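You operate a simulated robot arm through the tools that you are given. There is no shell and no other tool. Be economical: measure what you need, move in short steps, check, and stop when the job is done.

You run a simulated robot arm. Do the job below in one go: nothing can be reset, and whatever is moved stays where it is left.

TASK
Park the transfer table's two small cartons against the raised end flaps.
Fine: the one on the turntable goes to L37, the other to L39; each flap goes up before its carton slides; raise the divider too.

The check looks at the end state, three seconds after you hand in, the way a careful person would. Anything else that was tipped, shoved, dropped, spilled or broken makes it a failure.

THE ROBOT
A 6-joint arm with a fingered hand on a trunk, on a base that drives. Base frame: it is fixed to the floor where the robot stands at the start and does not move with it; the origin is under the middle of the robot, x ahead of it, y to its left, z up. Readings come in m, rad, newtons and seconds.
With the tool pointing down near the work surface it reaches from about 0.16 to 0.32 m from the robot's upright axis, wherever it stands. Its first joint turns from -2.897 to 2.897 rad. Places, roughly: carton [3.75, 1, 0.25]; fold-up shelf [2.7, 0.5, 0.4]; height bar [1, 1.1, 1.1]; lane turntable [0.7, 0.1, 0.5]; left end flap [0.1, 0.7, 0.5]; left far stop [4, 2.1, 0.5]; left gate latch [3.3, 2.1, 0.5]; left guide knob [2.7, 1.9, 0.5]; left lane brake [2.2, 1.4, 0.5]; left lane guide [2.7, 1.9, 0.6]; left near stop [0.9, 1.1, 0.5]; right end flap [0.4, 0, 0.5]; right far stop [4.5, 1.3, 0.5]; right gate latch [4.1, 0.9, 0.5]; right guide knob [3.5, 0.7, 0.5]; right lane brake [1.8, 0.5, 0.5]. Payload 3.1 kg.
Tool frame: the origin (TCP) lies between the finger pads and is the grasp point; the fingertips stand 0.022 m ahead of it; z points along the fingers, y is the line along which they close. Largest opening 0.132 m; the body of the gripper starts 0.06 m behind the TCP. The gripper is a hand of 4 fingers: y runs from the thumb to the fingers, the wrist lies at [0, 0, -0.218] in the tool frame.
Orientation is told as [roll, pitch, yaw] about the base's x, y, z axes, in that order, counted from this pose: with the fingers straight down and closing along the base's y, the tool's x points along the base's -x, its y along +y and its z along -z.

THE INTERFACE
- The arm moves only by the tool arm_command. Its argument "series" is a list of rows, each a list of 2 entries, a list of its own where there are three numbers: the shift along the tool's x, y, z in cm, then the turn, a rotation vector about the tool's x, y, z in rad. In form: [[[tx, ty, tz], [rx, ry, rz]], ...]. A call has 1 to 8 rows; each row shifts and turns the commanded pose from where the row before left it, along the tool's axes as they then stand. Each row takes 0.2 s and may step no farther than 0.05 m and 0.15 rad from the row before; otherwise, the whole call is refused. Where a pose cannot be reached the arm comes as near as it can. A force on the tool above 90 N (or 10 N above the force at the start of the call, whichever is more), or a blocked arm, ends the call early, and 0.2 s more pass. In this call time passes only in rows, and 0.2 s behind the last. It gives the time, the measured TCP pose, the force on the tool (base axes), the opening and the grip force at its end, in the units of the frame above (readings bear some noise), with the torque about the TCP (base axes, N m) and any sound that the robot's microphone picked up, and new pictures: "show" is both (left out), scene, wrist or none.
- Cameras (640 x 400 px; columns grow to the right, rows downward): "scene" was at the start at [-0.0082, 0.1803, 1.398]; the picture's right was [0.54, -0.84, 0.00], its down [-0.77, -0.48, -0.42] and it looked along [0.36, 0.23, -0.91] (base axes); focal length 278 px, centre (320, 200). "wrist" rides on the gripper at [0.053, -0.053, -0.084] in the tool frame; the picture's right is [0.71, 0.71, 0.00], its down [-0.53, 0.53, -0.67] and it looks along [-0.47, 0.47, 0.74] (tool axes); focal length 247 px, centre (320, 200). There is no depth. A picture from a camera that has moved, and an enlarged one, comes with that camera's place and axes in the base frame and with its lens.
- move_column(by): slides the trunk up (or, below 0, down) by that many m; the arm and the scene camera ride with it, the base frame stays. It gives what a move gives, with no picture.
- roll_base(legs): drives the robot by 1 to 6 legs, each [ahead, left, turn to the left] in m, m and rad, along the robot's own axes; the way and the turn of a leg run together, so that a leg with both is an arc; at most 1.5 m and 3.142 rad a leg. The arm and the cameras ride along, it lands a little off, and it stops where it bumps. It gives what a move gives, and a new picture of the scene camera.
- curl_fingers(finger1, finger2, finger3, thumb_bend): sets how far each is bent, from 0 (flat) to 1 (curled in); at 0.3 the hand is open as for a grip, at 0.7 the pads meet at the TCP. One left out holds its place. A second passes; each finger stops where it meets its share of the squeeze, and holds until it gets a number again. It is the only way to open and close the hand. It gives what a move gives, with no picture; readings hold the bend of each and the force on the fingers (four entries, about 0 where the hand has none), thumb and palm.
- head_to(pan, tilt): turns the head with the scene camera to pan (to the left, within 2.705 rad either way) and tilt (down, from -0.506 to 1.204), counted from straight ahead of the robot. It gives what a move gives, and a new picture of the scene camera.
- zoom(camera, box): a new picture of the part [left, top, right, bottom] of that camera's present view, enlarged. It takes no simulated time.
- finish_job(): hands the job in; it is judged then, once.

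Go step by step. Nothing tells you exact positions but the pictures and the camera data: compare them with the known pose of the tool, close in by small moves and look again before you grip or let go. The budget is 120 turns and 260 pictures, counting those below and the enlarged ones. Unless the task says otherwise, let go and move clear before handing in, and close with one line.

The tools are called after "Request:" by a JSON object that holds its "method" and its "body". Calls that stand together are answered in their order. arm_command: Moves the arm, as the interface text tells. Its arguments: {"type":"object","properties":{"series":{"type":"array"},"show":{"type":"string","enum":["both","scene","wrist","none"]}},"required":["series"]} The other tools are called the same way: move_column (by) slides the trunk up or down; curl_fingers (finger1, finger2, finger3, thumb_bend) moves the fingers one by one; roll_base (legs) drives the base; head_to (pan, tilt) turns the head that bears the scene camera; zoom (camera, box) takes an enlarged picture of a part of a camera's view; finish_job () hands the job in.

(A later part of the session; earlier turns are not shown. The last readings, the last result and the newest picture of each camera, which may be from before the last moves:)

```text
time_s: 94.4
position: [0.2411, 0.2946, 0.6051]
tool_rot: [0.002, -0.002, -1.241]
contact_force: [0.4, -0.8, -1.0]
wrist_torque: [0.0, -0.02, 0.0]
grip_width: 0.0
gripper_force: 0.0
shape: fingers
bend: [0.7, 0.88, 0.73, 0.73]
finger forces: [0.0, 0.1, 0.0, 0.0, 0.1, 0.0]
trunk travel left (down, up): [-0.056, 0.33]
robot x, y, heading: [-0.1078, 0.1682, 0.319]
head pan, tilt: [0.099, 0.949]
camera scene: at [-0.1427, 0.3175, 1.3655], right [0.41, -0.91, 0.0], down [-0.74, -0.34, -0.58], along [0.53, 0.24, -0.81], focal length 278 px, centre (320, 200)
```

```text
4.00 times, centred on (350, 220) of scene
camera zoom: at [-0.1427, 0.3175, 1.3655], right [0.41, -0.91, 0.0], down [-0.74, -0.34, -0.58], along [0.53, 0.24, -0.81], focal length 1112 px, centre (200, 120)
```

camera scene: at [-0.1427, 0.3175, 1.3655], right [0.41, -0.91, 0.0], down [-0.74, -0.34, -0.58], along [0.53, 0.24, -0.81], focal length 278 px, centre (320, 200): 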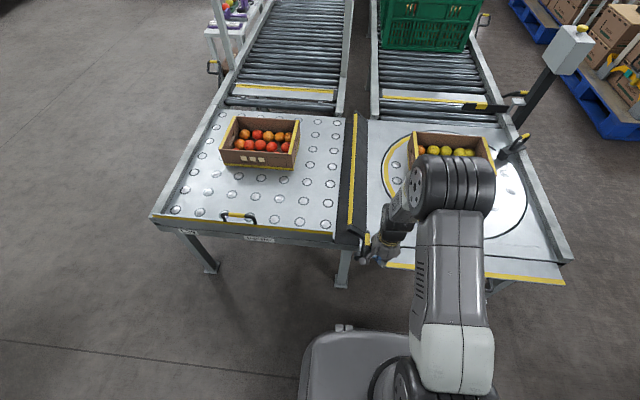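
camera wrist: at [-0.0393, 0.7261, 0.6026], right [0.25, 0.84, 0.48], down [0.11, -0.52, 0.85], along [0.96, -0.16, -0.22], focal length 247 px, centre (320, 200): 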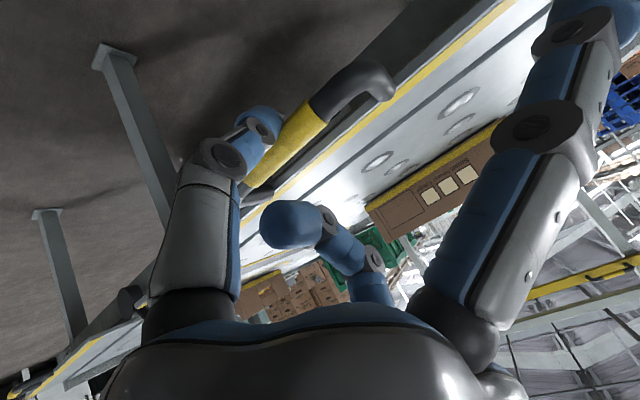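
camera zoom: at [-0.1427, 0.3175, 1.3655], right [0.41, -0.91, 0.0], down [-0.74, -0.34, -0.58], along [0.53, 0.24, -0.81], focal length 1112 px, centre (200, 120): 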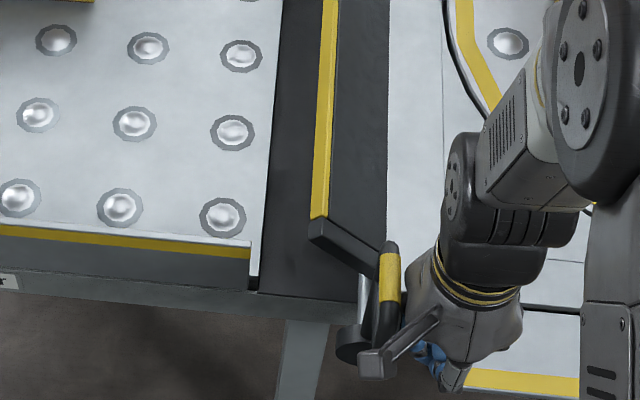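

The lever now stands upright and stays there, clear of the flap. I'll move right and back, tilt the hand to 45° and set the digits for the right flap handle.

Request:
{"method": "roll_base", "body": {"legs": [[0, -0.12, 0], [-0.22, 0, 0], [0, -0.27, 0]]}}

Request:
{"method": "curl_fingers", "body": {"finger1": 0.0, "finger2": 0.3, "finger3": 0.0, "thumb_bend": 0.3}}

Request:
{"method": "curl_fingers", "body": {"finger2": 1.0, "thumb_bend": 0.57}}

Request:
{"method": "arm_command", "body": {"series": [[[0, -3.5, 0], [0, 0, 0]], [[0, 0, 0], [-0.15, 0, 0]], [[0, 0, 0], [-0.15, 0, 0]], [[0, 0, 0], [-0.15, 0, 0]], [[0, 0, 0], [-0.15, 0, 0]], [[0, 0, 0], [-0.15, 0, 0]]], "show": "wrist"}}

```text
time_s: 98.5
position: [0.1594, -0.148, 0.605]
tool_rot: [0.002, 0.0, -1.229]
contact_force: [-0.2, 0.4, -0.3]
wrist_torque: [0.02, 0.03, 0.02]
grip_width: 0.0001
gripper_force: 0.1
shape: fingers
bend: [0.7, 0.88, 0.73, 0.73]
finger forces: [0.0, 0.0, 0.1, 0.1, 0.0, 0.1]
trunk travel left (down, up): [-0.056, 0.33]
robot x, y, heading: [-0.1873, -0.2778, 0.337]
head pan, tilt: [0.099, 0.949]
camera scene: at [-0.224, -0.1292, 1.3657], right [0.42, -0.91, 0.0], down [-0.74, -0.34, -0.58], along [0.53, 0.25, -0.81], focal length 278 px, centre (320, 200)
```

scene: 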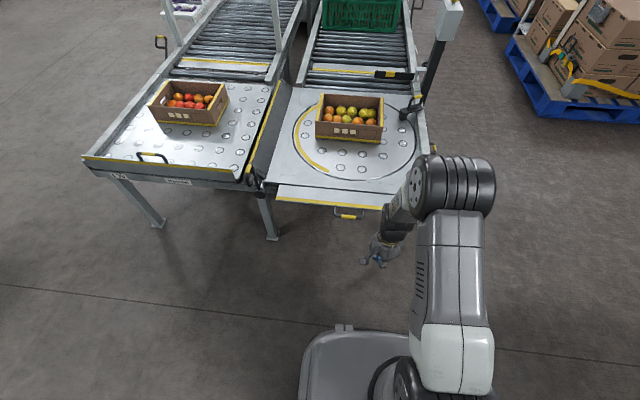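

```text
time_s: 99.5
position: [0.16, -0.148, 0.6047]
tool_rot: [0.002, 0.0, -1.232]
contact_force: [-0.2, -0.1, 0.1]
wrist_torque: [0.01, 0.0, 0.03]
grip_width: 0.1082
gripper_force: 0.0
shape: fingers
bend: [0.01, 0.3, 0.01, 0.3]
finger forces: [0.0, 0.0, 0.1, 0.1, 0.0, 0.0]
trunk travel left (down, up): [-0.056, 0.33]
robot x, y, heading: [-0.1846, -0.2788, 0.337]
head pan, tilt: [0.099, 0.949]
```

```text
time_s: 100.5
position: [0.159, -0.1477, 0.6046]
tool_rot: [0.001, 0.001, -1.23]
contact_force: [0.5, 0.1, 0.3]
wrist_torque: [0.02, 0.01, -0.03]
grip_width: 0.0901
gripper_force: 0.1
shape: fingers
bend: [0.01, 1.0, 0.01, 0.56]
finger forces: [0.0, 0.1, 0.1, 0.0, 0.0, 0.1]
trunk travel left (down, up): [-0.056, 0.33]
robot x, y, heading: [-0.1853, -0.2779, 0.335]
head pan, tilt: [0.099, 0.949]
```

```text
time_s: 101.9
position: [0.1255, -0.1599, 0.6053]
tool_rot: [0.751, -0.002, -1.231]
contact_force: [0.0, -0.4, -0.1]
wrist_torque: [0.02, -0.03, 0.0]
grip_width: 0.0896
gripper_force: 0.1
shape: fingers
bend: [0.01, 1.0, 0.01, 0.56]
finger forces: [0.0, 0.0, 0.1, 0.1, 0.0, 0.0]
trunk travel left (down, up): [-0.056, 0.33]
robot x, y, heading: [-0.1845, -0.2805, 0.338]
head pan, tilt: [0.099, 0.949]
camera wrist: at [0.0181, -0.1427, 0.631], right [0.25, 0.84, 0.48], down [0.11, -0.52, 0.85], along [0.96, -0.16, -0.22], focal length 247 px, centre (320, 200)
```

wrist: 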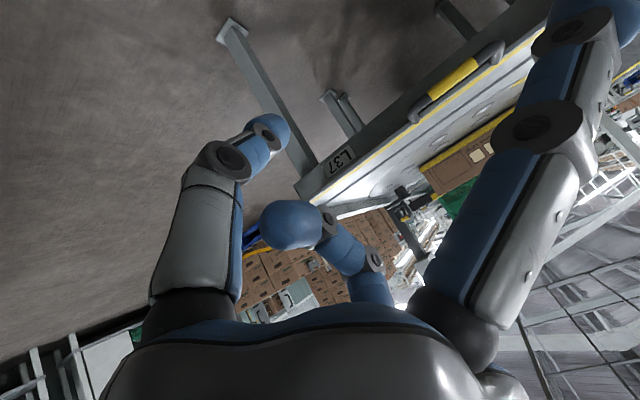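

L37 is confirmed on the right side, and its handle reads about (0.295, 0.0, 0.53). I'll lower the trunk and line up about 7 cm short of the bar.

Request:
{"method": "move_column", "body": {"by": -0.056}}

Request:
{"method": "roll_base", "body": {"legs": [[0, 0.097, -0.012], [0.14, 0, 0]]}}

Request:
{"method": "arm_command", "body": {"series": [[[0, -0.61, 0.66], [0, 0, 0]]], "show": "wrist"}}

```text
time_s: 102.8
position: [0.1272, -0.1595, 0.5507]
tool_rot: [0.751, 0.001, -1.231]
contact_force: [0.2, -0.3, 0.2]
wrist_torque: [-0.01, -0.03, 0.01]
grip_width: 0.0898
gripper_force: 0.1
shape: fingers
bend: [0.01, 1.0, 0.01, 0.56]
finger forces: [0.0, 0.0, 0.0, 0.1, 0.0, 0.0]
trunk travel left (down, up): [0.0, 0.386]
robot x, y, heading: [-0.1861, -0.281, 0.334]
head pan, tilt: [0.099, 0.949]
```

```text
time_s: 104.9
position: [0.2285, -0.025, 0.5496]
tool_rot: [0.75, 0.002, -1.243]
contact_force: [0.5, 0.1, 0.2]
wrist_torque: [0.02, 0.0, -0.04]
grip_width: 0.0897
gripper_force: 0.0
shape: fingers
bend: [0.01, 1.0, 0.01, 0.56]
finger forces: [0.0, 0.1, 0.1, 0.0, 0.0, 0.0]
trunk travel left (down, up): [0.0, 0.386]
robot x, y, heading: [-0.0832, -0.1398, 0.322]
head pan, tilt: [0.099, 0.949]
camera scene: at [-0.1215, 0.0098, 1.311], right [0.41, -0.91, 0.0], down [-0.74, -0.33, -0.58], along [0.53, 0.24, -0.81], focal length 278 px, centre (320, 200)
```

scene: 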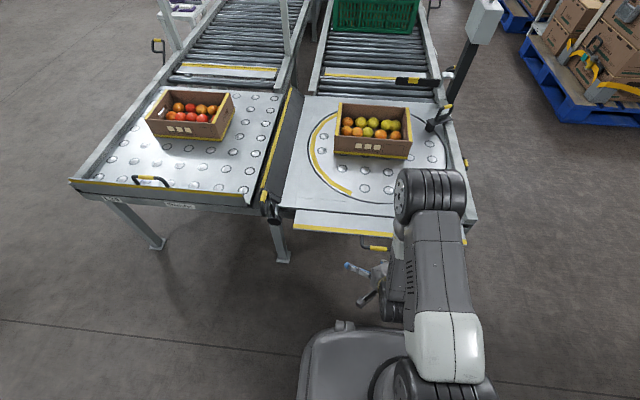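

```text
time_s: 105.3
position: [0.2287, -0.0271, 0.5425]
tool_rot: [0.75, 0.0, -1.242]
contact_force: [-0.8, 0.1, -0.5]
wrist_torque: [0.01, 0.01, 0.0]
grip_width: 0.09
gripper_force: 0.0
shape: fingers
bend: [0.01, 1.0, 0.01, 0.56]
finger forces: [0.1, 0.0, 0.0, 0.1, 0.1, 0.0]
trunk travel left (down, up): [0.0, 0.386]
robot x, y, heading: [-0.0853, -0.1398, 0.32]
head pan, tilt: [0.099, 0.949]
camera wrist: at [0.1203, -0.0076, 0.5679], right [0.26, 0.84, 0.48], down [0.1, -0.52, 0.85], along [0.96, -0.17, -0.22], focal length 247 px, centre (320, 200)
```

wrist: 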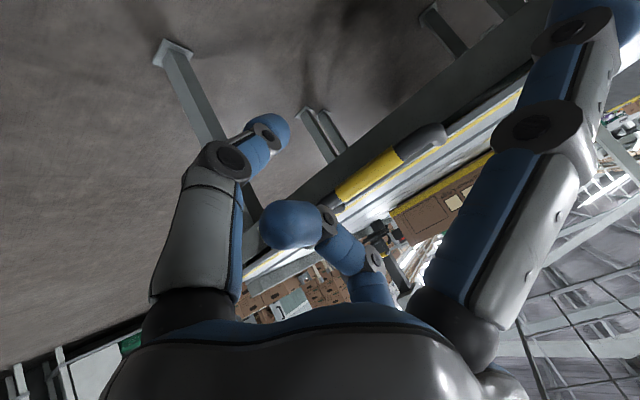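

The view matches the left-hand case closely. I'll lower 2 mm, roll in and curl the thumb around the bar.

Request:
{"method": "arm_command", "body": {"series": [[[0, -0.2, 0.2], [0, 0, 0]]], "show": "none"}}

Request:
{"method": "roll_base", "body": {"legs": [[0.074, 0, 0]]}}

Request:
{"method": "zoom", "body": {"camera": "wrist", "box": [140, 20, 540, 270]}}

```text
time_s: 105.7
position: [0.228, -0.0254, 0.5394]
tool_rot: [0.751, 0.0, -1.242]
contact_force: [0.4, -0.4, 0.7]
wrist_torque: [0.04, -0.02, -0.03]
grip_width: 0.0897
gripper_force: 0.1
shape: fingers
bend: [0.01, 1.0, 0.01, 0.56]
finger forces: [0.0, 0.0, 0.0, 0.0, 0.0, 0.1]
trunk travel left (down, up): [0.0, 0.386]
robot x, y, heading: [-0.0846, -0.1433, 0.324]
head pan, tilt: [0.099, 0.949]
```

```text
time_s: 106.8
position: [0.2991, -0.002, 0.5388]
tool_rot: [0.751, -0.002, -1.242]
contact_force: [-0.4, 0.0, -0.7]
wrist_torque: [0.03, -0.02, 0.03]
grip_width: 0.0898
gripper_force: 0.0
shape: fingers
bend: [0.01, 1.0, 0.01, 0.56]
finger forces: [0.1, 0.1, 0.0, 0.1, 0.1, 0.0]
trunk travel left (down, up): [0.0, 0.386]
robot x, y, heading: [-0.0149, -0.1134, 0.322]
head pan, tilt: [0.099, 0.949]
camera scene: at [-0.0518, 0.0331, 1.311], right [0.41, -0.91, 0.0], down [-0.74, -0.33, -0.58], along [0.53, 0.24, -0.81], focal length 278 px, centre (320, 200)
```

scene: 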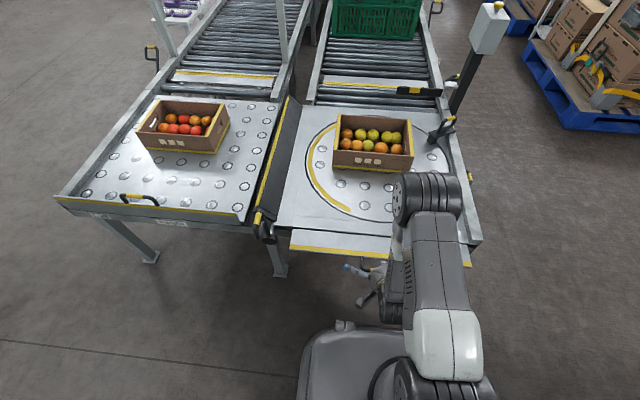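

```text
1.60 times, centred on (340, 145) of wrist
camera zoom: at [0.1906, 0.016, 0.5651], right [0.26, 0.84, 0.48], down [0.1, -0.52, 0.85], along [0.96, -0.17, -0.22], focal length 395 px, centre (288, 288)
```

zoom: 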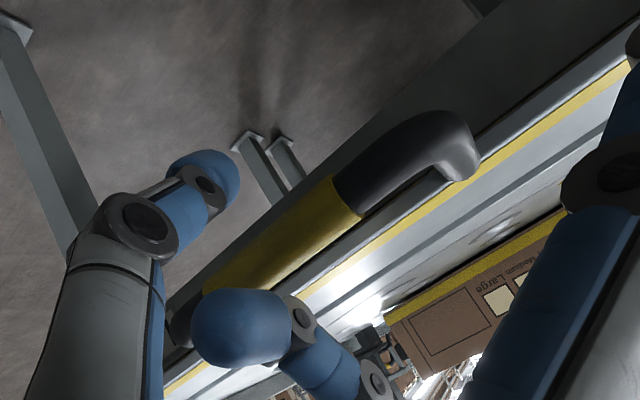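

The alignment looks the same as on the left, slightly shallower. I'll advance 8 mm and curl the thumb.

Request:
{"method": "roll_base", "body": {"legs": [[0.009, 0, 0]]}}

Request:
{"method": "curl_fingers", "body": {"thumb_bend": 0.9}}

Request:
{"method": "zoom", "body": {"camera": "wrist", "box": [140, 20, 540, 270]}}

```text
time_s: 107.5
position: [0.3064, -0.0005, 0.5394]
tool_rot: [0.748, 0.0, -1.243]
contact_force: [0.8, -0.2, -0.1]
wrist_torque: [0.01, -0.04, -0.03]
grip_width: 0.0899
gripper_force: 0.1
shape: fingers
bend: [0.01, 1.0, 0.01, 0.56]
finger forces: [0.0, 0.1, 0.0, 0.0, 0.0, 0.0]
trunk travel left (down, up): [0.0, 0.386]
robot x, y, heading: [-0.0067, -0.1123, 0.325]
head pan, tilt: [0.099, 0.949]
camera scene: at [-0.0436, 0.0358, 1.311], right [0.41, -0.91, 0.0], down [-0.74, -0.33, -0.58], along [0.53, 0.24, -0.81], focal length 278 px, centre (320, 200)
```

scene: 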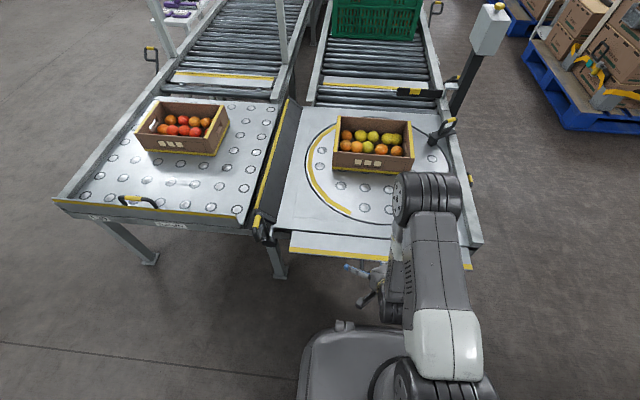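

```text
time_s: 108.5
position: [0.3057, -0.0003, 0.5387]
tool_rot: [0.749, -0.001, -1.243]
contact_force: [-12.8, -4.3, -1.4]
wrist_torque: [0.01, -0.02, -0.01]
grip_width: 0.0834
gripper_force: 15.2
shape: fingers
bend: [0.01, 1.0, 0.01, 0.82]
finger forces: [0.1, 16.4, 0.1, 0.1, 15.1, 0.0]
trunk travel left (down, up): [0.0, 0.386]
robot x, y, heading: [-0.0067, -0.1165, 0.327]
head pan, tilt: [0.099, 0.949]
```

```text
1.60 times, centred on (340, 145) of wrist
camera zoom: at [0.1977, 0.0183, 0.5654], right [0.26, 0.84, 0.48], down [0.1, -0.52, 0.85], along [0.96, -0.17, -0.22], focal length 395 px, centre (288, 288)
```

zoom: 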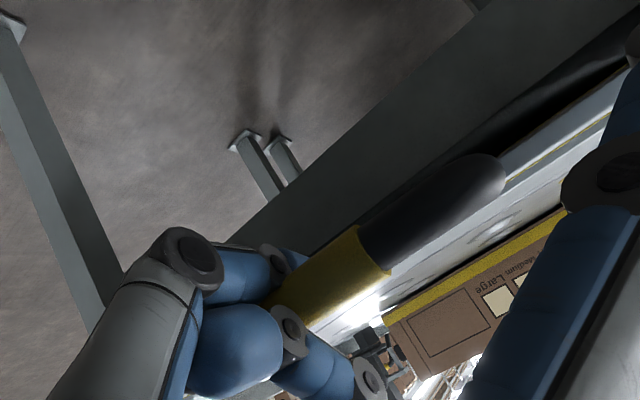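

Gripped as before. I'll lift 5 cm with the trunk, roll ahead a little, lift another 3 cm, roll 2 cm, then check.

Request:
{"method": "move_column", "body": {"by": 0.05}}

Request:
{"method": "roll_base", "body": {"legs": [[0.012, 0, 0]]}}

Request:
{"method": "move_column", "body": {"by": 0.03}}

Request:
{"method": "roll_base", "body": {"legs": [[0.018, 0, 0]]}}

Request:
{"method": "zoom", "body": {"camera": "wrist", "box": [140, 20, 540, 270]}}

```text
time_s: 109.4
position: [0.3072, 0.001, 0.5872]
tool_rot: [0.75, 0.002, -1.244]
contact_force: [0.0, 0.0, 0.6]
wrist_torque: [-0.01, 0.01, 0.0]
grip_width: 0.0835
gripper_force: 0.1
shape: fingers
bend: [0.01, 1.0, 0.01, 0.87]
finger forces: [0.1, 0.1, 0.1, 0.0, 0.1, 0.1]
trunk travel left (down, up): [-0.05, 0.336]
robot x, y, heading: [-0.0071, -0.1171, 0.319]
head pan, tilt: [0.099, 0.949]
```

```text
time_s: 110.2
position: [0.3183, 0.0033, 0.5862]
tool_rot: [0.75, 0.0, -1.241]
contact_force: [0.6, -0.1, -1.2]
wrist_torque: [0.01, -0.01, 0.01]
grip_width: 0.0836
gripper_force: 0.9
shape: fingers
bend: [0.01, 1.0, 0.01, 0.86]
finger forces: [0.0, 0.0, 0.0, 0.0, 0.8, 0.0]
trunk travel left (down, up): [-0.05, 0.336]
robot x, y, heading: [0.0019, -0.1106, 0.324]
head pan, tilt: [0.099, 0.949]
camera scene: at [-0.0322, 0.0396, 1.3596], right [0.41, -0.91, 0.0], down [-0.74, -0.33, -0.58], along [0.53, 0.24, -0.81], focal length 278 px, centre (320, 200)
```

scene: 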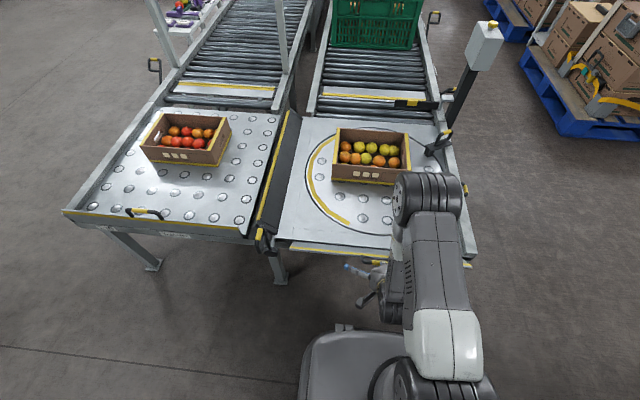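

```text
time_s: 110.9
position: [0.3178, 0.004, 0.6177]
tool_rot: [0.752, -0.001, -1.242]
contact_force: [0.6, -0.2, 0.9]
wrist_torque: [0.0, 0.0, 0.01]
grip_width: 0.0839
gripper_force: 0.1
shape: fingers
bend: [0.01, 1.0, 0.01, 0.87]
finger forces: [0.0, 0.1, 0.1, 0.1, 0.0, 0.1]
trunk travel left (down, up): [-0.08, 0.306]
robot x, y, heading: [0.0036, -0.1107, 0.323]
head pan, tilt: [0.099, 0.949]
```

```text
time_s: 111.7
position: [0.3336, 0.0087, 0.6186]
tool_rot: [0.752, 0.0, -1.242]
contact_force: [-8.9, -2.3, 13.1]
wrist_torque: [0.05, -0.14, 0.0]
grip_width: 0.0842
gripper_force: 8.2
shape: fingers
bend: [0.01, 1.0, 0.01, 0.93]
finger forces: [0.0, 0.1, 0.0, 0.0, 15.9, 0.0]
trunk travel left (down, up): [-0.08, 0.306]
robot x, y, heading: [0.021, -0.1106, 0.323]
head pan, tilt: [0.099, 0.949]
camera scene: at [-0.0171, 0.0446, 1.3901], right [0.41, -0.91, 0.0], down [-0.74, -0.33, -0.58], along [0.53, 0.24, -0.81], focal length 278 px, centre (320, 200)
```

scene: 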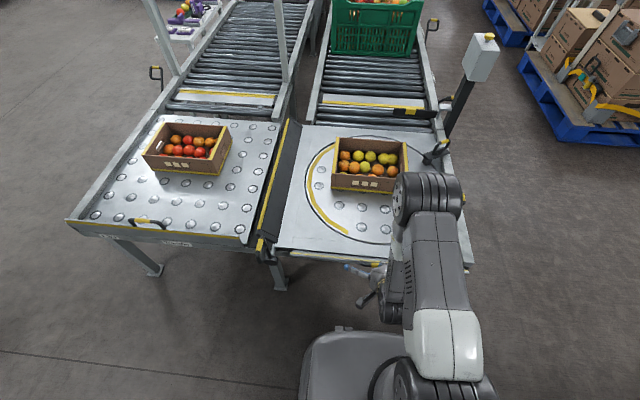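

```text
1.60 times, centred on (340, 145) of wrist
camera zoom: at [0.2266, 0.028, 0.6447], right [0.26, 0.84, 0.48], down [0.1, -0.52, 0.85], along [0.96, -0.17, -0.22], focal length 395 px, centre (288, 288)
```

zoom: 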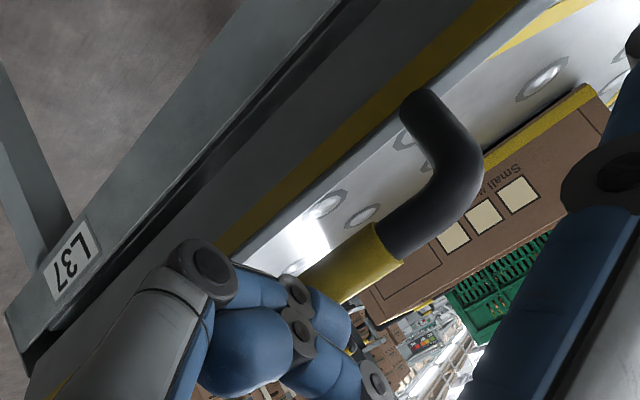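

The flap is at about 50°. Friction held the left one here, so I'll open the thumb, back off, turn the hand vertical and push it home as before.

Request:
{"method": "curl_fingers", "body": {"thumb_bend": 0.3}}

Request:
{"method": "roll_base", "body": {"legs": [[-0.13, 0, 0]]}}

Request:
{"method": "curl_fingers", "body": {"finger1": 0.3, "finger2": 0.3, "finger3": 0.3}}

Request:
{"method": "arm_command", "body": {"series": [[[0, 0, 0], [0.15, 0, 0]], [[0, 0, 0], [0.15, 0, 0]], [[0, 0, 0], [0.15, 0, 0]], [[0, 0, 0], [0.15, 0, 0]], [[0, 0, 0], [0.15, 0, 0]]], "show": "scene"}}

Request:
{"method": "zoom", "body": {"camera": "scene", "box": [240, 190, 480, 340]}}

```text
time_s: 112.7
position: [0.3355, 0.0088, 0.6177]
tool_rot: [0.751, -0.001, -1.244]
contact_force: [-0.4, -0.1, 0.3]
wrist_torque: [-0.01, 0.01, 0.03]
grip_width: 0.108
gripper_force: 0.0
shape: fingers
bend: [0.01, 1.0, 0.01, 0.3]
finger forces: [0.0, 0.0, 0.0, 0.1, 0.0, 0.0]
trunk travel left (down, up): [-0.08, 0.306]
robot x, y, heading: [0.021, -0.103, 0.326]
head pan, tilt: [0.099, 0.949]
```

```text
time_s: 114.0
position: [0.2123, -0.031, 0.6186]
tool_rot: [0.752, -0.001, -1.243]
contact_force: [-0.9, 0.0, 0.4]
wrist_torque: [0.0, 0.02, 0.02]
grip_width: 0.1083
gripper_force: 0.0
shape: fingers
bend: [0.01, 1.0, 0.01, 0.3]
finger forces: [0.2, 0.1, 0.0, 0.0, 0.1, 0.1]
trunk travel left (down, up): [-0.08, 0.306]
robot x, y, heading: [-0.1002, -0.1452, 0.324]
head pan, tilt: [0.099, 0.949]
camera scene: at [-0.1387, 0.004, 1.39], right [0.41, -0.91, 0.0], down [-0.74, -0.33, -0.58], along [0.53, 0.24, -0.81], focal length 278 px, centre (320, 200)
```

scene: 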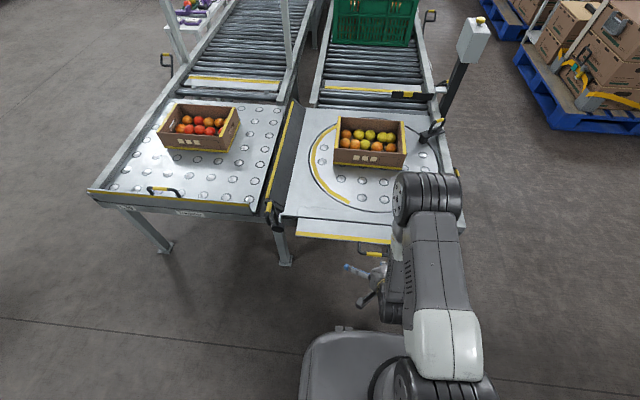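

```text
time_s: 115.0
position: [0.2129, -0.0312, 0.6191]
tool_rot: [0.751, -0.001, -1.242]
contact_force: [-0.4, -0.3, 0.3]
wrist_torque: [-0.02, -0.01, 0.02]
grip_width: 0.088
gripper_force: 0.1
shape: fingers
bend: [0.3, 0.3, 0.3, 0.3]
finger forces: [0.0, 0.0, 0.1, 0.0, 0.0, 0.0]
trunk travel left (down, up): [-0.08, 0.306]
robot x, y, heading: [-0.0978, -0.1473, 0.325]
head pan, tilt: [0.099, 0.949]
```

```text
time_s: 116.2
position: [0.2127, -0.0312, 0.6187]
tool_rot: [0.0, -0.002, -1.245]
contact_force: [-0.6, 0.8, 0.8]
wrist_torque: [-0.01, -0.02, 0.01]
grip_width: 0.088
gripper_force: 0.1
shape: fingers
bend: [0.3, 0.3, 0.3, 0.3]
finger forces: [0.0, 0.0, 0.1, 0.0, 0.1, 0.1]
trunk travel left (down, up): [-0.08, 0.306]
robot x, y, heading: [-0.0988, -0.1474, 0.317]
head pan, tilt: [0.099, 0.949]
camera scene: at [-0.1374, 0.0045, 1.39], right [0.41, -0.91, 0.0], down [-0.74, -0.33, -0.58], along [0.53, 0.24, -0.81], focal length 278 px, centre (320, 200)
```

scene: 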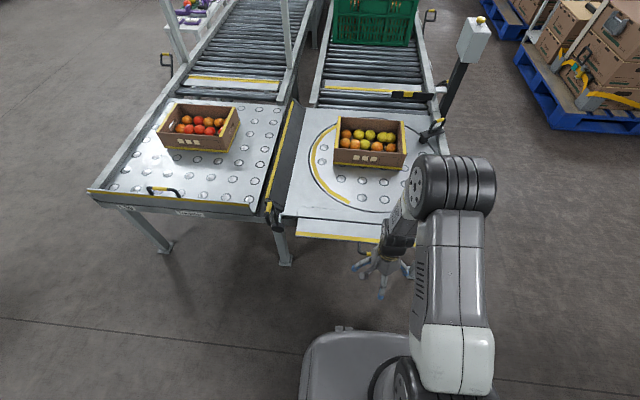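

```text
2.67 times, centred on (360, 265) of scene
camera zoom: at [-0.1374, 0.0045, 1.39], right [0.41, -0.91, 0.0], down [-0.74, -0.33, -0.58], along [0.53, 0.24, -0.81], focal length 741 px, centre (213, 27)
```

zoom: 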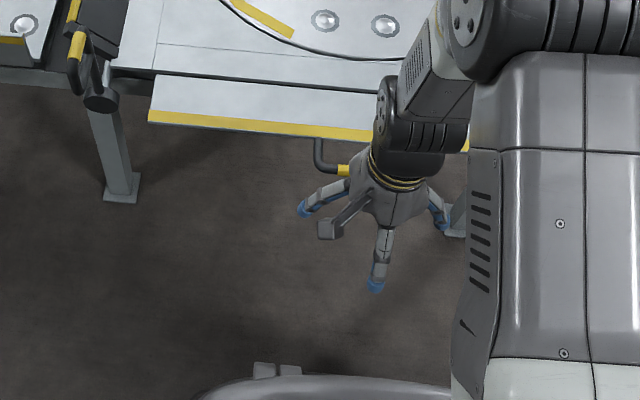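

The flap dropped back: opening the thumb pulled the bar down. I'll repeat the grip and this time slip off upward, as happened on the left where it held.

Request:
{"method": "arm_command", "body": {"series": [[[0, 0, 0], [-0.15, 0, 0]], [[0, 0, 0], [-0.15, 0, 0]], [[0, 0, 0], [-0.15, 0, 0]], [[0, 0, 0], [-0.15, 0, 0]], [[0, 0, 0], [-0.15, 0, 0]]], "show": "none"}}

Request:
{"method": "move_column", "body": {"by": -0.08}}

Request:
{"method": "curl_fingers", "body": {"finger1": 0.0, "finger2": 1.0, "finger3": 0.0, "thumb_bend": 0.57}}

Request:
{"method": "roll_base", "body": {"legs": [[0.04, 0, 0]]}}

Request:
{"method": "zoom", "body": {"camera": "wrist", "box": [140, 20, 540, 270]}}

```text
time_s: 117.4
position: [0.2136, -0.0316, 0.6181]
tool_rot: [0.75, -0.002, -1.241]
contact_force: [0.1, 0.0, 0.8]
wrist_torque: [0.0, 0.02, 0.02]
grip_width: 0.0879
gripper_force: 0.1
shape: fingers
bend: [0.3, 0.3, 0.3, 0.3]
finger forces: [0.0, 0.0, 0.0, 0.0, 0.0, 0.0]
trunk travel left (down, up): [-0.08, 0.306]
robot x, y, heading: [-0.1001, -0.1459, 0.325]
head pan, tilt: [0.099, 0.949]
```

```text
time_s: 118.5
position: [0.2137, -0.0315, 0.5392]
tool_rot: [0.751, 0.0, -1.242]
contact_force: [0.1, -0.3, 0.3]
wrist_torque: [0.03, -0.03, -0.01]
grip_width: 0.0881
gripper_force: 0.0
shape: fingers
bend: [0.3, 0.3, 0.3, 0.3]
finger forces: [0.0, 0.0, 0.1, 0.0, 0.1, 0.0]
trunk travel left (down, up): [0.0, 0.386]
robot x, y, heading: [-0.1012, -0.1466, 0.325]
head pan, tilt: [0.099, 0.949]
```

```text
time_s: 119.5
position: [0.2133, -0.0323, 0.5396]
tool_rot: [0.751, -0.002, -1.244]
contact_force: [-0.3, 0.3, -0.2]
wrist_torque: [-0.01, -0.01, -0.01]
grip_width: 0.0899
gripper_force: 0.1
shape: fingers
bend: [0.01, 1.0, 0.01, 0.56]
finger forces: [0.0, 0.0, 0.0, 0.0, 0.0, 0.0]
trunk travel left (down, up): [0.0, 0.386]
robot x, y, heading: [-0.1045, -0.144, 0.325]
head pan, tilt: [0.099, 0.949]
```

```text
time_s: 120.4
position: [0.2508, -0.0189, 0.5383]
tool_rot: [0.752, -0.001, -1.243]
contact_force: [-0.3, -1.9, 0.5]
wrist_torque: [-0.02, -0.01, -0.02]
grip_width: 0.0899
gripper_force: 0.1
shape: fingers
bend: [0.01, 1.0, 0.01, 0.56]
finger forces: [0.0, 0.0, 0.1, 0.0, 0.1, 0.0]
trunk travel left (down, up): [0.0, 0.386]
robot x, y, heading: [-0.0613, -0.133, 0.32]
head pan, tilt: [0.099, 0.949]
camera scene: at [-0.0987, 0.0174, 1.311], right [0.41, -0.91, 0.0], down [-0.74, -0.33, -0.58], along [0.53, 0.24, -0.81], focal length 278 px, centre (320, 200)
```

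scene: 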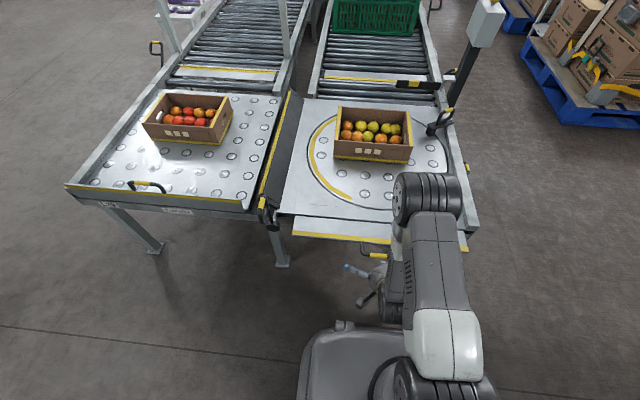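

```text
1.60 times, centred on (340, 145) of wrist
camera zoom: at [0.1438, 0.0004, 0.5648], right [0.26, 0.84, 0.48], down [0.1, -0.52, 0.85], along [0.96, -0.17, -0.22], focal length 395 px, centre (288, 288)
```

zoom: 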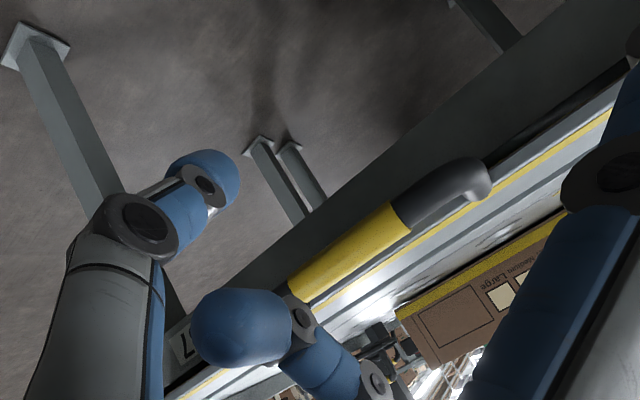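

Alignment is good. I'll roll in the remaining 5.9 cm, grip, and follow the same lift.

Request:
{"method": "roll_base", "body": {"legs": [[0.06, 0, 0]]}}

Request:
{"method": "curl_fingers", "body": {"thumb_bend": 0.9}}

Request:
{"method": "move_column", "body": {"by": 0.05}}

Request:
{"method": "roll_base", "body": {"legs": [[0.012, 0, 0]]}}

Request:
{"method": "move_column", "body": {"by": 0.03}}

Request:
{"method": "roll_base", "body": {"legs": [[0.022, 0, 0]]}}

Request:
{"method": "zoom", "body": {"camera": "wrist", "box": [140, 20, 540, 270]}}

```text
time_s: 121.4
position: [0.3094, 0.0005, 0.5383]
tool_rot: [0.751, -0.003, -1.243]
contact_force: [0.2, 0.4, -0.2]
wrist_torque: [0.01, -0.01, 0.02]
grip_width: 0.0898
gripper_force: 0.1
shape: fingers
bend: [0.01, 1.0, 0.01, 0.56]
finger forces: [0.0, 0.1, 0.1, 0.1, 0.0, 0.1]
trunk travel left (down, up): [0.0, 0.386]
robot x, y, heading: [-0.0021, -0.1097, 0.321]
head pan, tilt: [0.099, 0.949]
camera scene: at [-0.0413, 0.0366, 1.311], right [0.41, -0.91, 0.0], down [-0.74, -0.33, -0.58], along [0.53, 0.24, -0.81], focal length 278 px, centre (320, 200)
```

scene: 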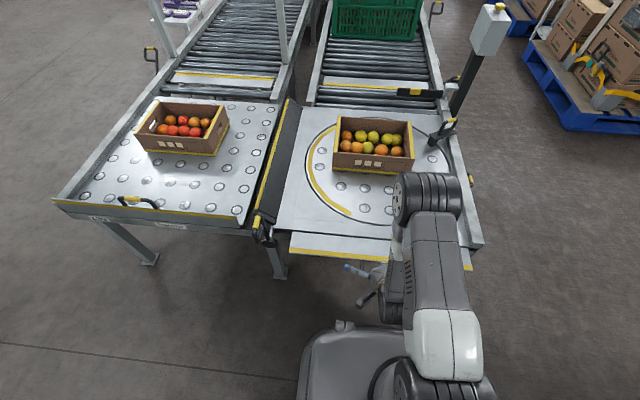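

```text
time_s: 122.4
position: [0.3083, -0.0003, 0.539]
tool_rot: [0.75, -0.003, -1.244]
contact_force: [-7.3, -3.7, -4.1]
wrist_torque: [0.0, -0.01, 0.02]
grip_width: 0.0833
gripper_force: 21.5
shape: fingers
bend: [0.01, 1.0, 0.01, 0.78]
finger forces: [0.0, 20.2, 0.1, 0.1, 23.8, 0.0]
trunk travel left (down, up): [0.0, 0.386]
robot x, y, heading: [-0.0049, -0.1154, 0.318]
head pan, tilt: [0.099, 0.949]
```

```text
time_s: 123.3
position: [0.3085, 0.0007, 0.5871]
tool_rot: [0.75, -0.001, -1.243]
contact_force: [-0.8, -0.5, -0.9]
wrist_torque: [-0.03, 0.03, 0.0]
grip_width: 0.0836
gripper_force: 0.1
shape: fingers
bend: [0.01, 1.0, 0.01, 0.86]
finger forces: [0.0, 0.1, 0.1, 0.1, 0.0, 0.1]
trunk travel left (down, up): [-0.05, 0.336]
robot x, y, heading: [-0.0053, -0.1148, 0.322]
head pan, tilt: [0.099, 0.949]
```

```text
time_s: 124.1
position: [0.3195, 0.0052, 0.5875]
tool_rot: [0.754, 0.0, -1.243]
contact_force: [-9.9, -2.7, 8.9]
wrist_torque: [0.06, -0.26, -0.02]
grip_width: 0.0837
gripper_force: 11.0
shape: fingers
bend: [0.01, 1.0, 0.01, 0.87]
finger forces: [0.1, 21.3, 0.0, 0.0, 1.0, 0.0]
trunk travel left (down, up): [-0.05, 0.336]
robot x, y, heading: [0.0049, -0.1115, 0.32]
head pan, tilt: [0.099, 0.949]
camera scene: at [-0.0324, 0.0396, 1.3597], right [0.41, -0.91, 0.0], down [-0.74, -0.33, -0.58], along [0.53, 0.24, -0.81], focal length 278 px, centre (320, 200)
```

scene: 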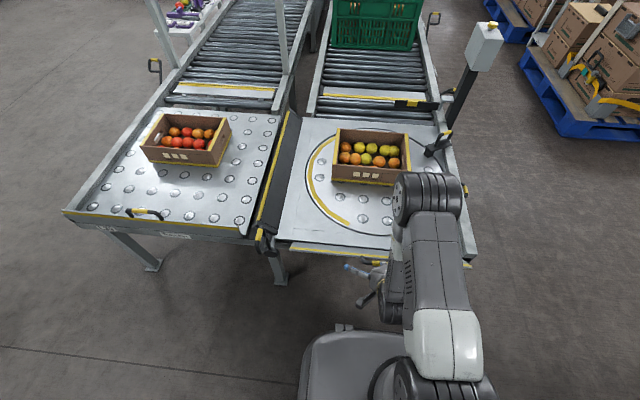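

```text
time_s: 124.8
position: [0.3194, 0.0035, 0.618]
tool_rot: [0.75, -0.001, -1.242]
contact_force: [0.1, -0.1, -1.2]
wrist_torque: [0.0, 0.01, -0.02]
grip_width: 0.0839
gripper_force: 0.1
shape: fingers
bend: [0.01, 1.0, 0.01, 0.86]
finger forces: [0.1, 0.0, 0.0, 0.0, 0.0, 0.0]
trunk travel left (down, up): [-0.08, 0.306]
robot x, y, heading: [0.0074, -0.11, 0.322]
head pan, tilt: [0.099, 0.949]
```

```text
time_s: 125.6
position: [0.3413, 0.0122, 0.6183]
tool_rot: [0.748, -0.001, -1.242]
contact_force: [-0.5, -0.8, -0.3]
wrist_torque: [0.01, -0.02, 0.0]
grip_width: 0.0837
gripper_force: 0.1
shape: fingers
bend: [0.01, 1.0, 0.01, 0.87]
finger forces: [0.0, 0.1, 0.1, 0.1, 0.0, 0.0]
trunk travel left (down, up): [-0.08, 0.306]
robot x, y, heading: [0.0282, -0.1067, 0.322]
head pan, tilt: [0.099, 0.949]
camera scene: at [-0.0087, 0.0475, 1.3899], right [0.41, -0.91, 0.0], down [-0.74, -0.33, -0.58], along [0.53, 0.24, -0.81], focal length 278 px, centre (320, 200)
```

scene: 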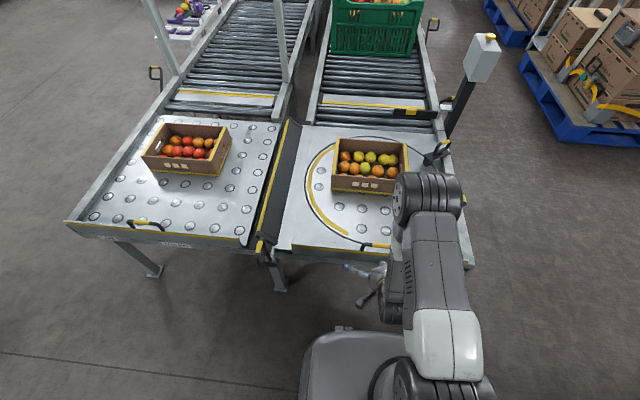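

```text
1.60 times, centred on (340, 145) of wrist
camera zoom: at [0.2334, 0.0305, 0.6437], right [0.26, 0.84, 0.48], down [0.1, -0.52, 0.85], along [0.96, -0.17, -0.22], focal length 395 px, centre (288, 288)
```

zoom: 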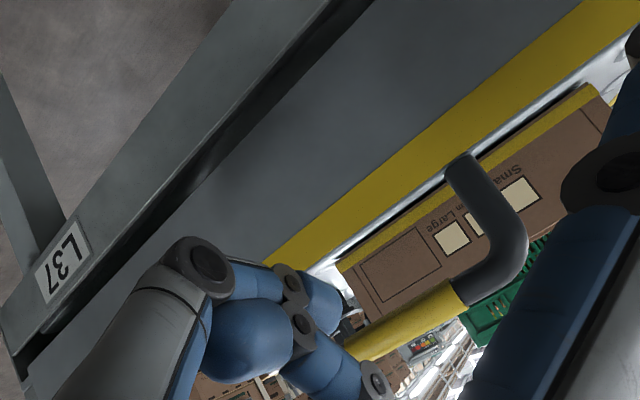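

Even better: the flap swung to nearly vertical and stays there. I'll push it forward with the fist to its stop.

Request:
{"method": "roll_base", "body": {"legs": [[0.03, 0, 0]]}}

Request:
{"method": "zoom", "body": {"camera": "wrist", "box": [140, 20, 540, 270]}}

```text
time_s: 126.5
position: [0.3703, 0.0211, 0.6166]
tool_rot: [0.749, -0.001, -1.243]
contact_force: [1.6, 0.6, 0.9]
wrist_torque: [0.01, -0.02, -0.02]
grip_width: 0.0838
gripper_force: 0.0
shape: fingers
bend: [0.01, 1.0, 0.01, 0.87]
finger forces: [0.0, 0.0, 0.1, 0.0, 0.1, 0.0]
trunk travel left (down, up): [-0.08, 0.306]
robot x, y, heading: [0.0559, -0.0926, 0.322]
head pan, tilt: [0.099, 0.949]
camera scene: at [0.0207, 0.0573, 1.39], right [0.41, -0.91, 0.0], down [-0.74, -0.33, -0.58], along [0.53, 0.24, -0.81], focal length 278 px, centre (320, 200)
```

scene: 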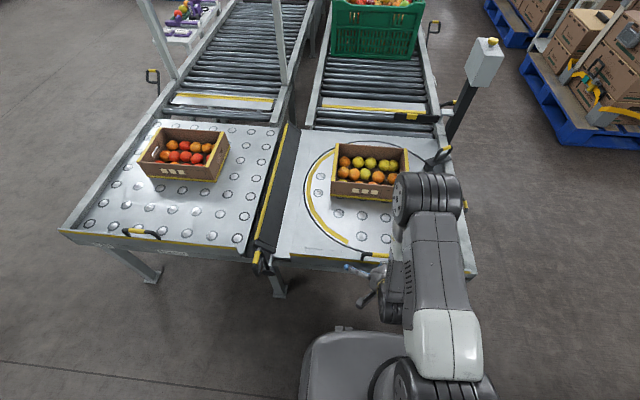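

```text
1.60 times, centred on (340, 145) of wrist
camera zoom: at [0.2626, 0.0403, 0.6437], right [0.26, 0.84, 0.48], down [0.1, -0.52, 0.85], along [0.96, -0.17, -0.22], focal length 395 px, centre (288, 288)
```

zoom: 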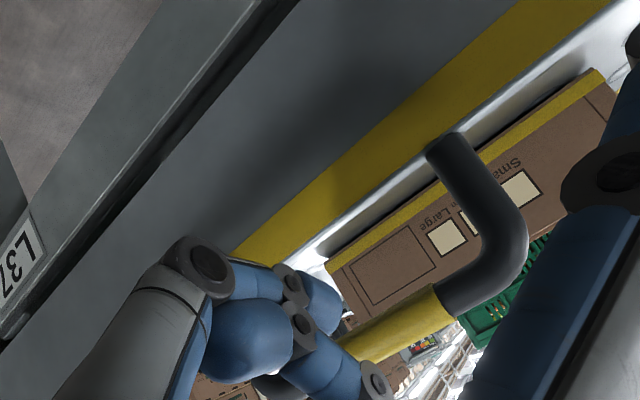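

No strong resistance yet. A bit more.

Request:
{"method": "roll_base", "body": {"legs": [[0.025, 0, 0]]}}

Request:
{"method": "zoom", "body": {"camera": "wrist", "box": [140, 20, 540, 270]}}

```text
time_s: 127.3
position: [0.3932, 0.0293, 0.619]
tool_rot: [0.751, -0.001, -1.243]
contact_force: [-11.2, -3.8, 8.8]
wrist_torque: [0.09, -0.34, -0.02]
grip_width: 0.0835
gripper_force: 10.9
shape: fingers
bend: [0.01, 1.0, 0.01, 0.87]
finger forces: [0.0, 21.9, 0.1, 0.0, 0.0, 0.0]
trunk travel left (down, up): [-0.08, 0.306]
robot x, y, heading: [0.0791, -0.0832, 0.321]
head pan, tilt: [0.099, 0.949]
camera scene: at [0.0408, 0.0641, 1.39], right [0.41, -0.91, 0.0], down [-0.74, -0.33, -0.58], along [0.53, 0.24, -0.81], focal length 278 px, centre (320, 200)
```

scene: 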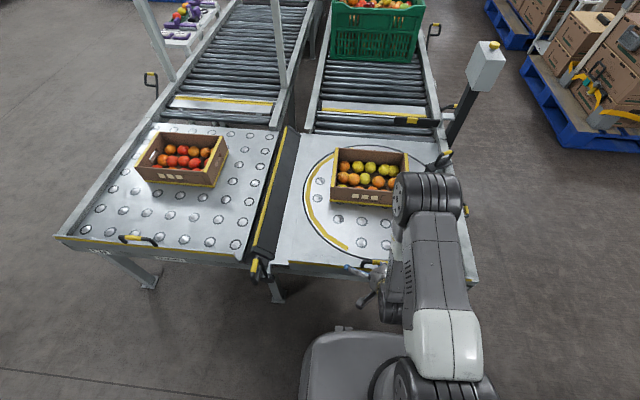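

```text
1.60 times, centred on (340, 145) of wrist
camera zoom: at [0.2844, 0.0476, 0.6444], right [0.26, 0.84, 0.48], down [0.1, -0.52, 0.85], along [0.96, -0.17, -0.22], focal length 395 px, centre (288, 288)
```

zoom: 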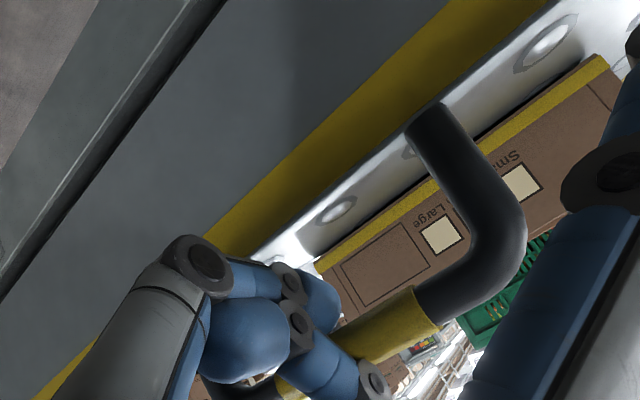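

About 14 N of reaction, so it is likely at the stop. One last 1 cm push to confirm, then I'll retreat and look.

Request:
{"method": "roll_base", "body": {"legs": [[0.01, 0, 0]]}}

Request:
{"method": "roll_base", "body": {"legs": [[-0.12, 0, 0]]}}

Request:
{"method": "zoom", "body": {"camera": "scene", "box": [250, 150, 490, 300]}}

```text
time_s: 128.0
position: [0.3953, 0.0299, 0.6191]
tool_rot: [0.748, -0.001, -1.241]
contact_force: [-48.7, -15.0, 41.2]
wrist_torque: [0.45, -1.4, 0.0]
grip_width: 0.0836
gripper_force: 35.2
shape: fingers
bend: [0.01, 1.0, 0.01, 0.88]
finger forces: [0.0, 70.6, 0.1, 0.0, 0.2, 0.0]
trunk travel left (down, up): [-0.08, 0.306]
robot x, y, heading: [0.0888, -0.0843, 0.319]
head pan, tilt: [0.099, 0.949]
camera scene: at [0.0428, 0.0649, 1.3902], right [0.41, -0.91, 0.0], down [-0.74, -0.33, -0.59], along [0.54, 0.24, -0.81], focal length 278 px, centre (320, 200)
```

scene: 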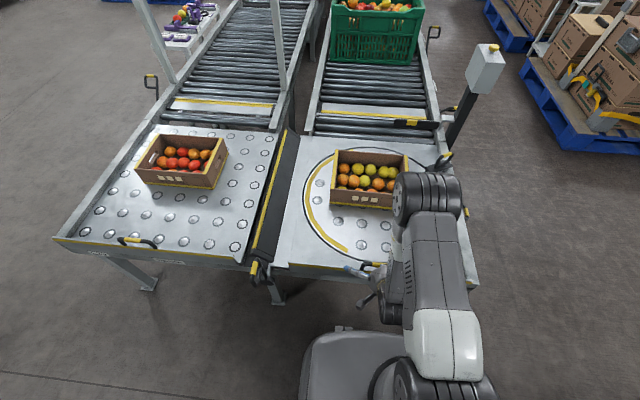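

```text
time_s: 129.2
position: [0.2847, -0.0059, 0.6174]
tool_rot: [0.742, -0.003, -1.24]
contact_force: [-0.7, -0.5, 0.1]
wrist_torque: [-0.04, 0.0, 0.02]
grip_width: 0.0836
gripper_force: 0.1
shape: fingers
bend: [0.01, 1.0, 0.01, 0.87]
finger forces: [0.1, 0.0, 0.0, 0.1, 0.0, 0.0]
trunk travel left (down, up): [-0.08, 0.306]
robot x, y, heading: [-0.0213, -0.1204, 0.326]
head pan, tilt: [0.099, 0.949]
camera scene: at [-0.0628, 0.0293, 1.39], right [0.41, -0.91, 0.0], down [-0.74, -0.33, -0.58], along [0.53, 0.24, -0.81], focal length 278 px, centre (320, 200)
```

scene: 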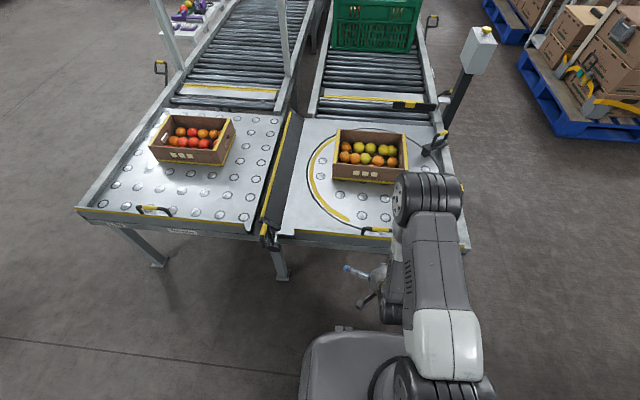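

```text
2.67 times, centred on (370, 225) of scene
camera zoom: at [-0.0628, 0.0293, 1.39], right [0.41, -0.91, 0.0], down [-0.74, -0.33, -0.58], along [0.53, 0.24, -0.81], focal length 741 px, centre (187, 133)
```

zoom: 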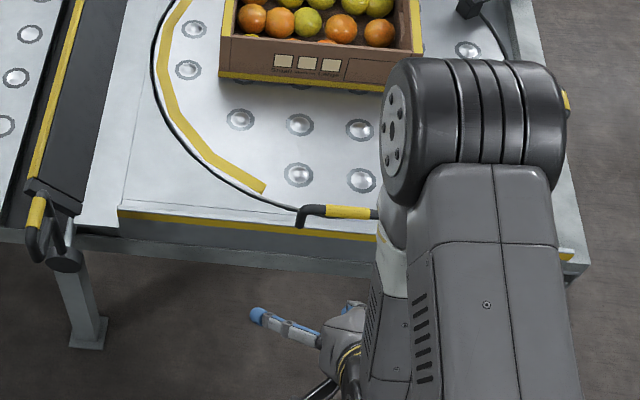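

The right flap is firmly up (70 N at its stop). Now back to the divider: hand vertical, go around to the lever's left side.

Request:
{"method": "roll_base", "body": {"legs": [[-0.12, 0, 0]]}}

Request:
{"method": "arm_command", "body": {"series": [[[0, 0, 0], [0.15, 0, 0]], [[0, 0, 0], [0.15, 0, 0]], [[0, 0, 0], [0.15, 0, 0]], [[0, 0, 0], [0.15, 0, 0]], [[0, 0, 0], [0.145, 0, 0]]], "show": "none"}}

Request:
{"method": "curl_fingers", "body": {"finger1": 0.3, "finger2": 0.75, "finger3": 0.3, "thumb_bend": 0.6}}

Request:
{"method": "roll_base", "body": {"legs": [[0, 0.585, 0]]}}

```text
time_s: 130.5
position: [0.1717, -0.0452, 0.6179]
tool_rot: [0.741, -0.003, -1.24]
contact_force: [0.0, -0.1, -0.5]
wrist_torque: [-0.04, -0.02, 0.0]
grip_width: 0.0838
gripper_force: 0.1
shape: fingers
bend: [0.01, 1.0, 0.01, 0.87]
finger forces: [0.1, 0.0, 0.1, 0.0, 0.1, 0.1]
trunk travel left (down, up): [-0.08, 0.306]
robot x, y, heading: [-0.1353, -0.1589, 0.326]
head pan, tilt: [0.099, 0.949]
camera scene: at [-0.1761, -0.0086, 1.39], right [0.41, -0.91, 0.0], down [-0.74, -0.33, -0.58], along [0.53, 0.24, -0.81], focal length 278 px, centre (320, 200)
```

scene: 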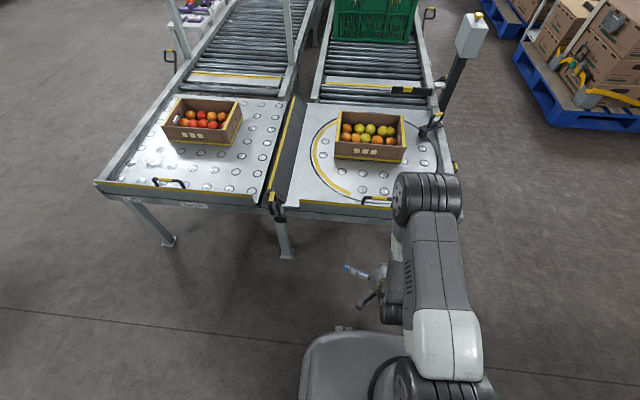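

```text
time_s: 131.7
position: [0.1731, -0.0457, 0.6176]
tool_rot: [-0.004, -0.001, -1.24]
contact_force: [0.0, 0.7, 0.2]
wrist_torque: [-0.01, -0.03, -0.03]
grip_width: 0.0839
gripper_force: 0.0
shape: fingers
bend: [0.01, 1.0, 0.01, 0.87]
finger forces: [0.0, 0.0, 0.1, 0.0, 0.0, 0.0]
trunk travel left (down, up): [-0.08, 0.306]
robot x, y, heading: [-0.1359, -0.156, 0.323]
head pan, tilt: [0.099, 0.949]
```

```text
time_s: 132.7
position: [0.1719, -0.0438, 0.616]
tool_rot: [-0.004, -0.002, -1.242]
contact_force: [-0.2, 0.2, 0.3]
wrist_torque: [0.03, 0.01, -0.01]
grip_width: 0.0617
gripper_force: 0.1
shape: fingers
bend: [0.3, 0.75, 0.3, 0.6]
finger forces: [0.1, 0.1, 0.0, 0.0, 0.0, 0.1]
trunk travel left (down, up): [-0.08, 0.306]
robot x, y, heading: [-0.1395, -0.1589, 0.324]
head pan, tilt: [0.099, 0.949]
```

```text
time_s: 136.0
position: [-0.0113, 0.5141, 0.6178]
tool_rot: [-0.004, -0.001, -1.253]
contact_force: [0.3, 0.2, -0.3]
wrist_torque: [0.0, 0.0, -0.01]
grip_width: 0.0617
gripper_force: 0.1
shape: fingers
bend: [0.3, 0.75, 0.3, 0.6]
finger forces: [0.1, 0.1, 0.0, 0.0, 0.0, 0.0]
trunk travel left (down, up): [-0.08, 0.306]
robot x, y, heading: [-0.3257, 0.4016, 0.316]
head pan, tilt: [0.099, 0.949]
camera scene: at [-0.3584, 0.5548, 1.3899], right [0.4, -0.92, 0.0], down [-0.75, -0.33, -0.58], along [0.53, 0.23, -0.81], focal length 278 px, centre (320, 200)
```

scene: 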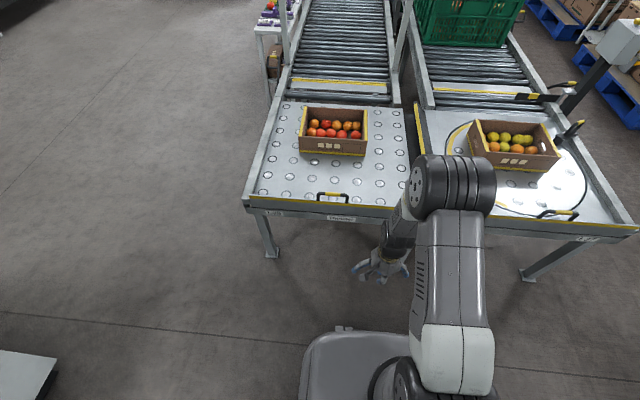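

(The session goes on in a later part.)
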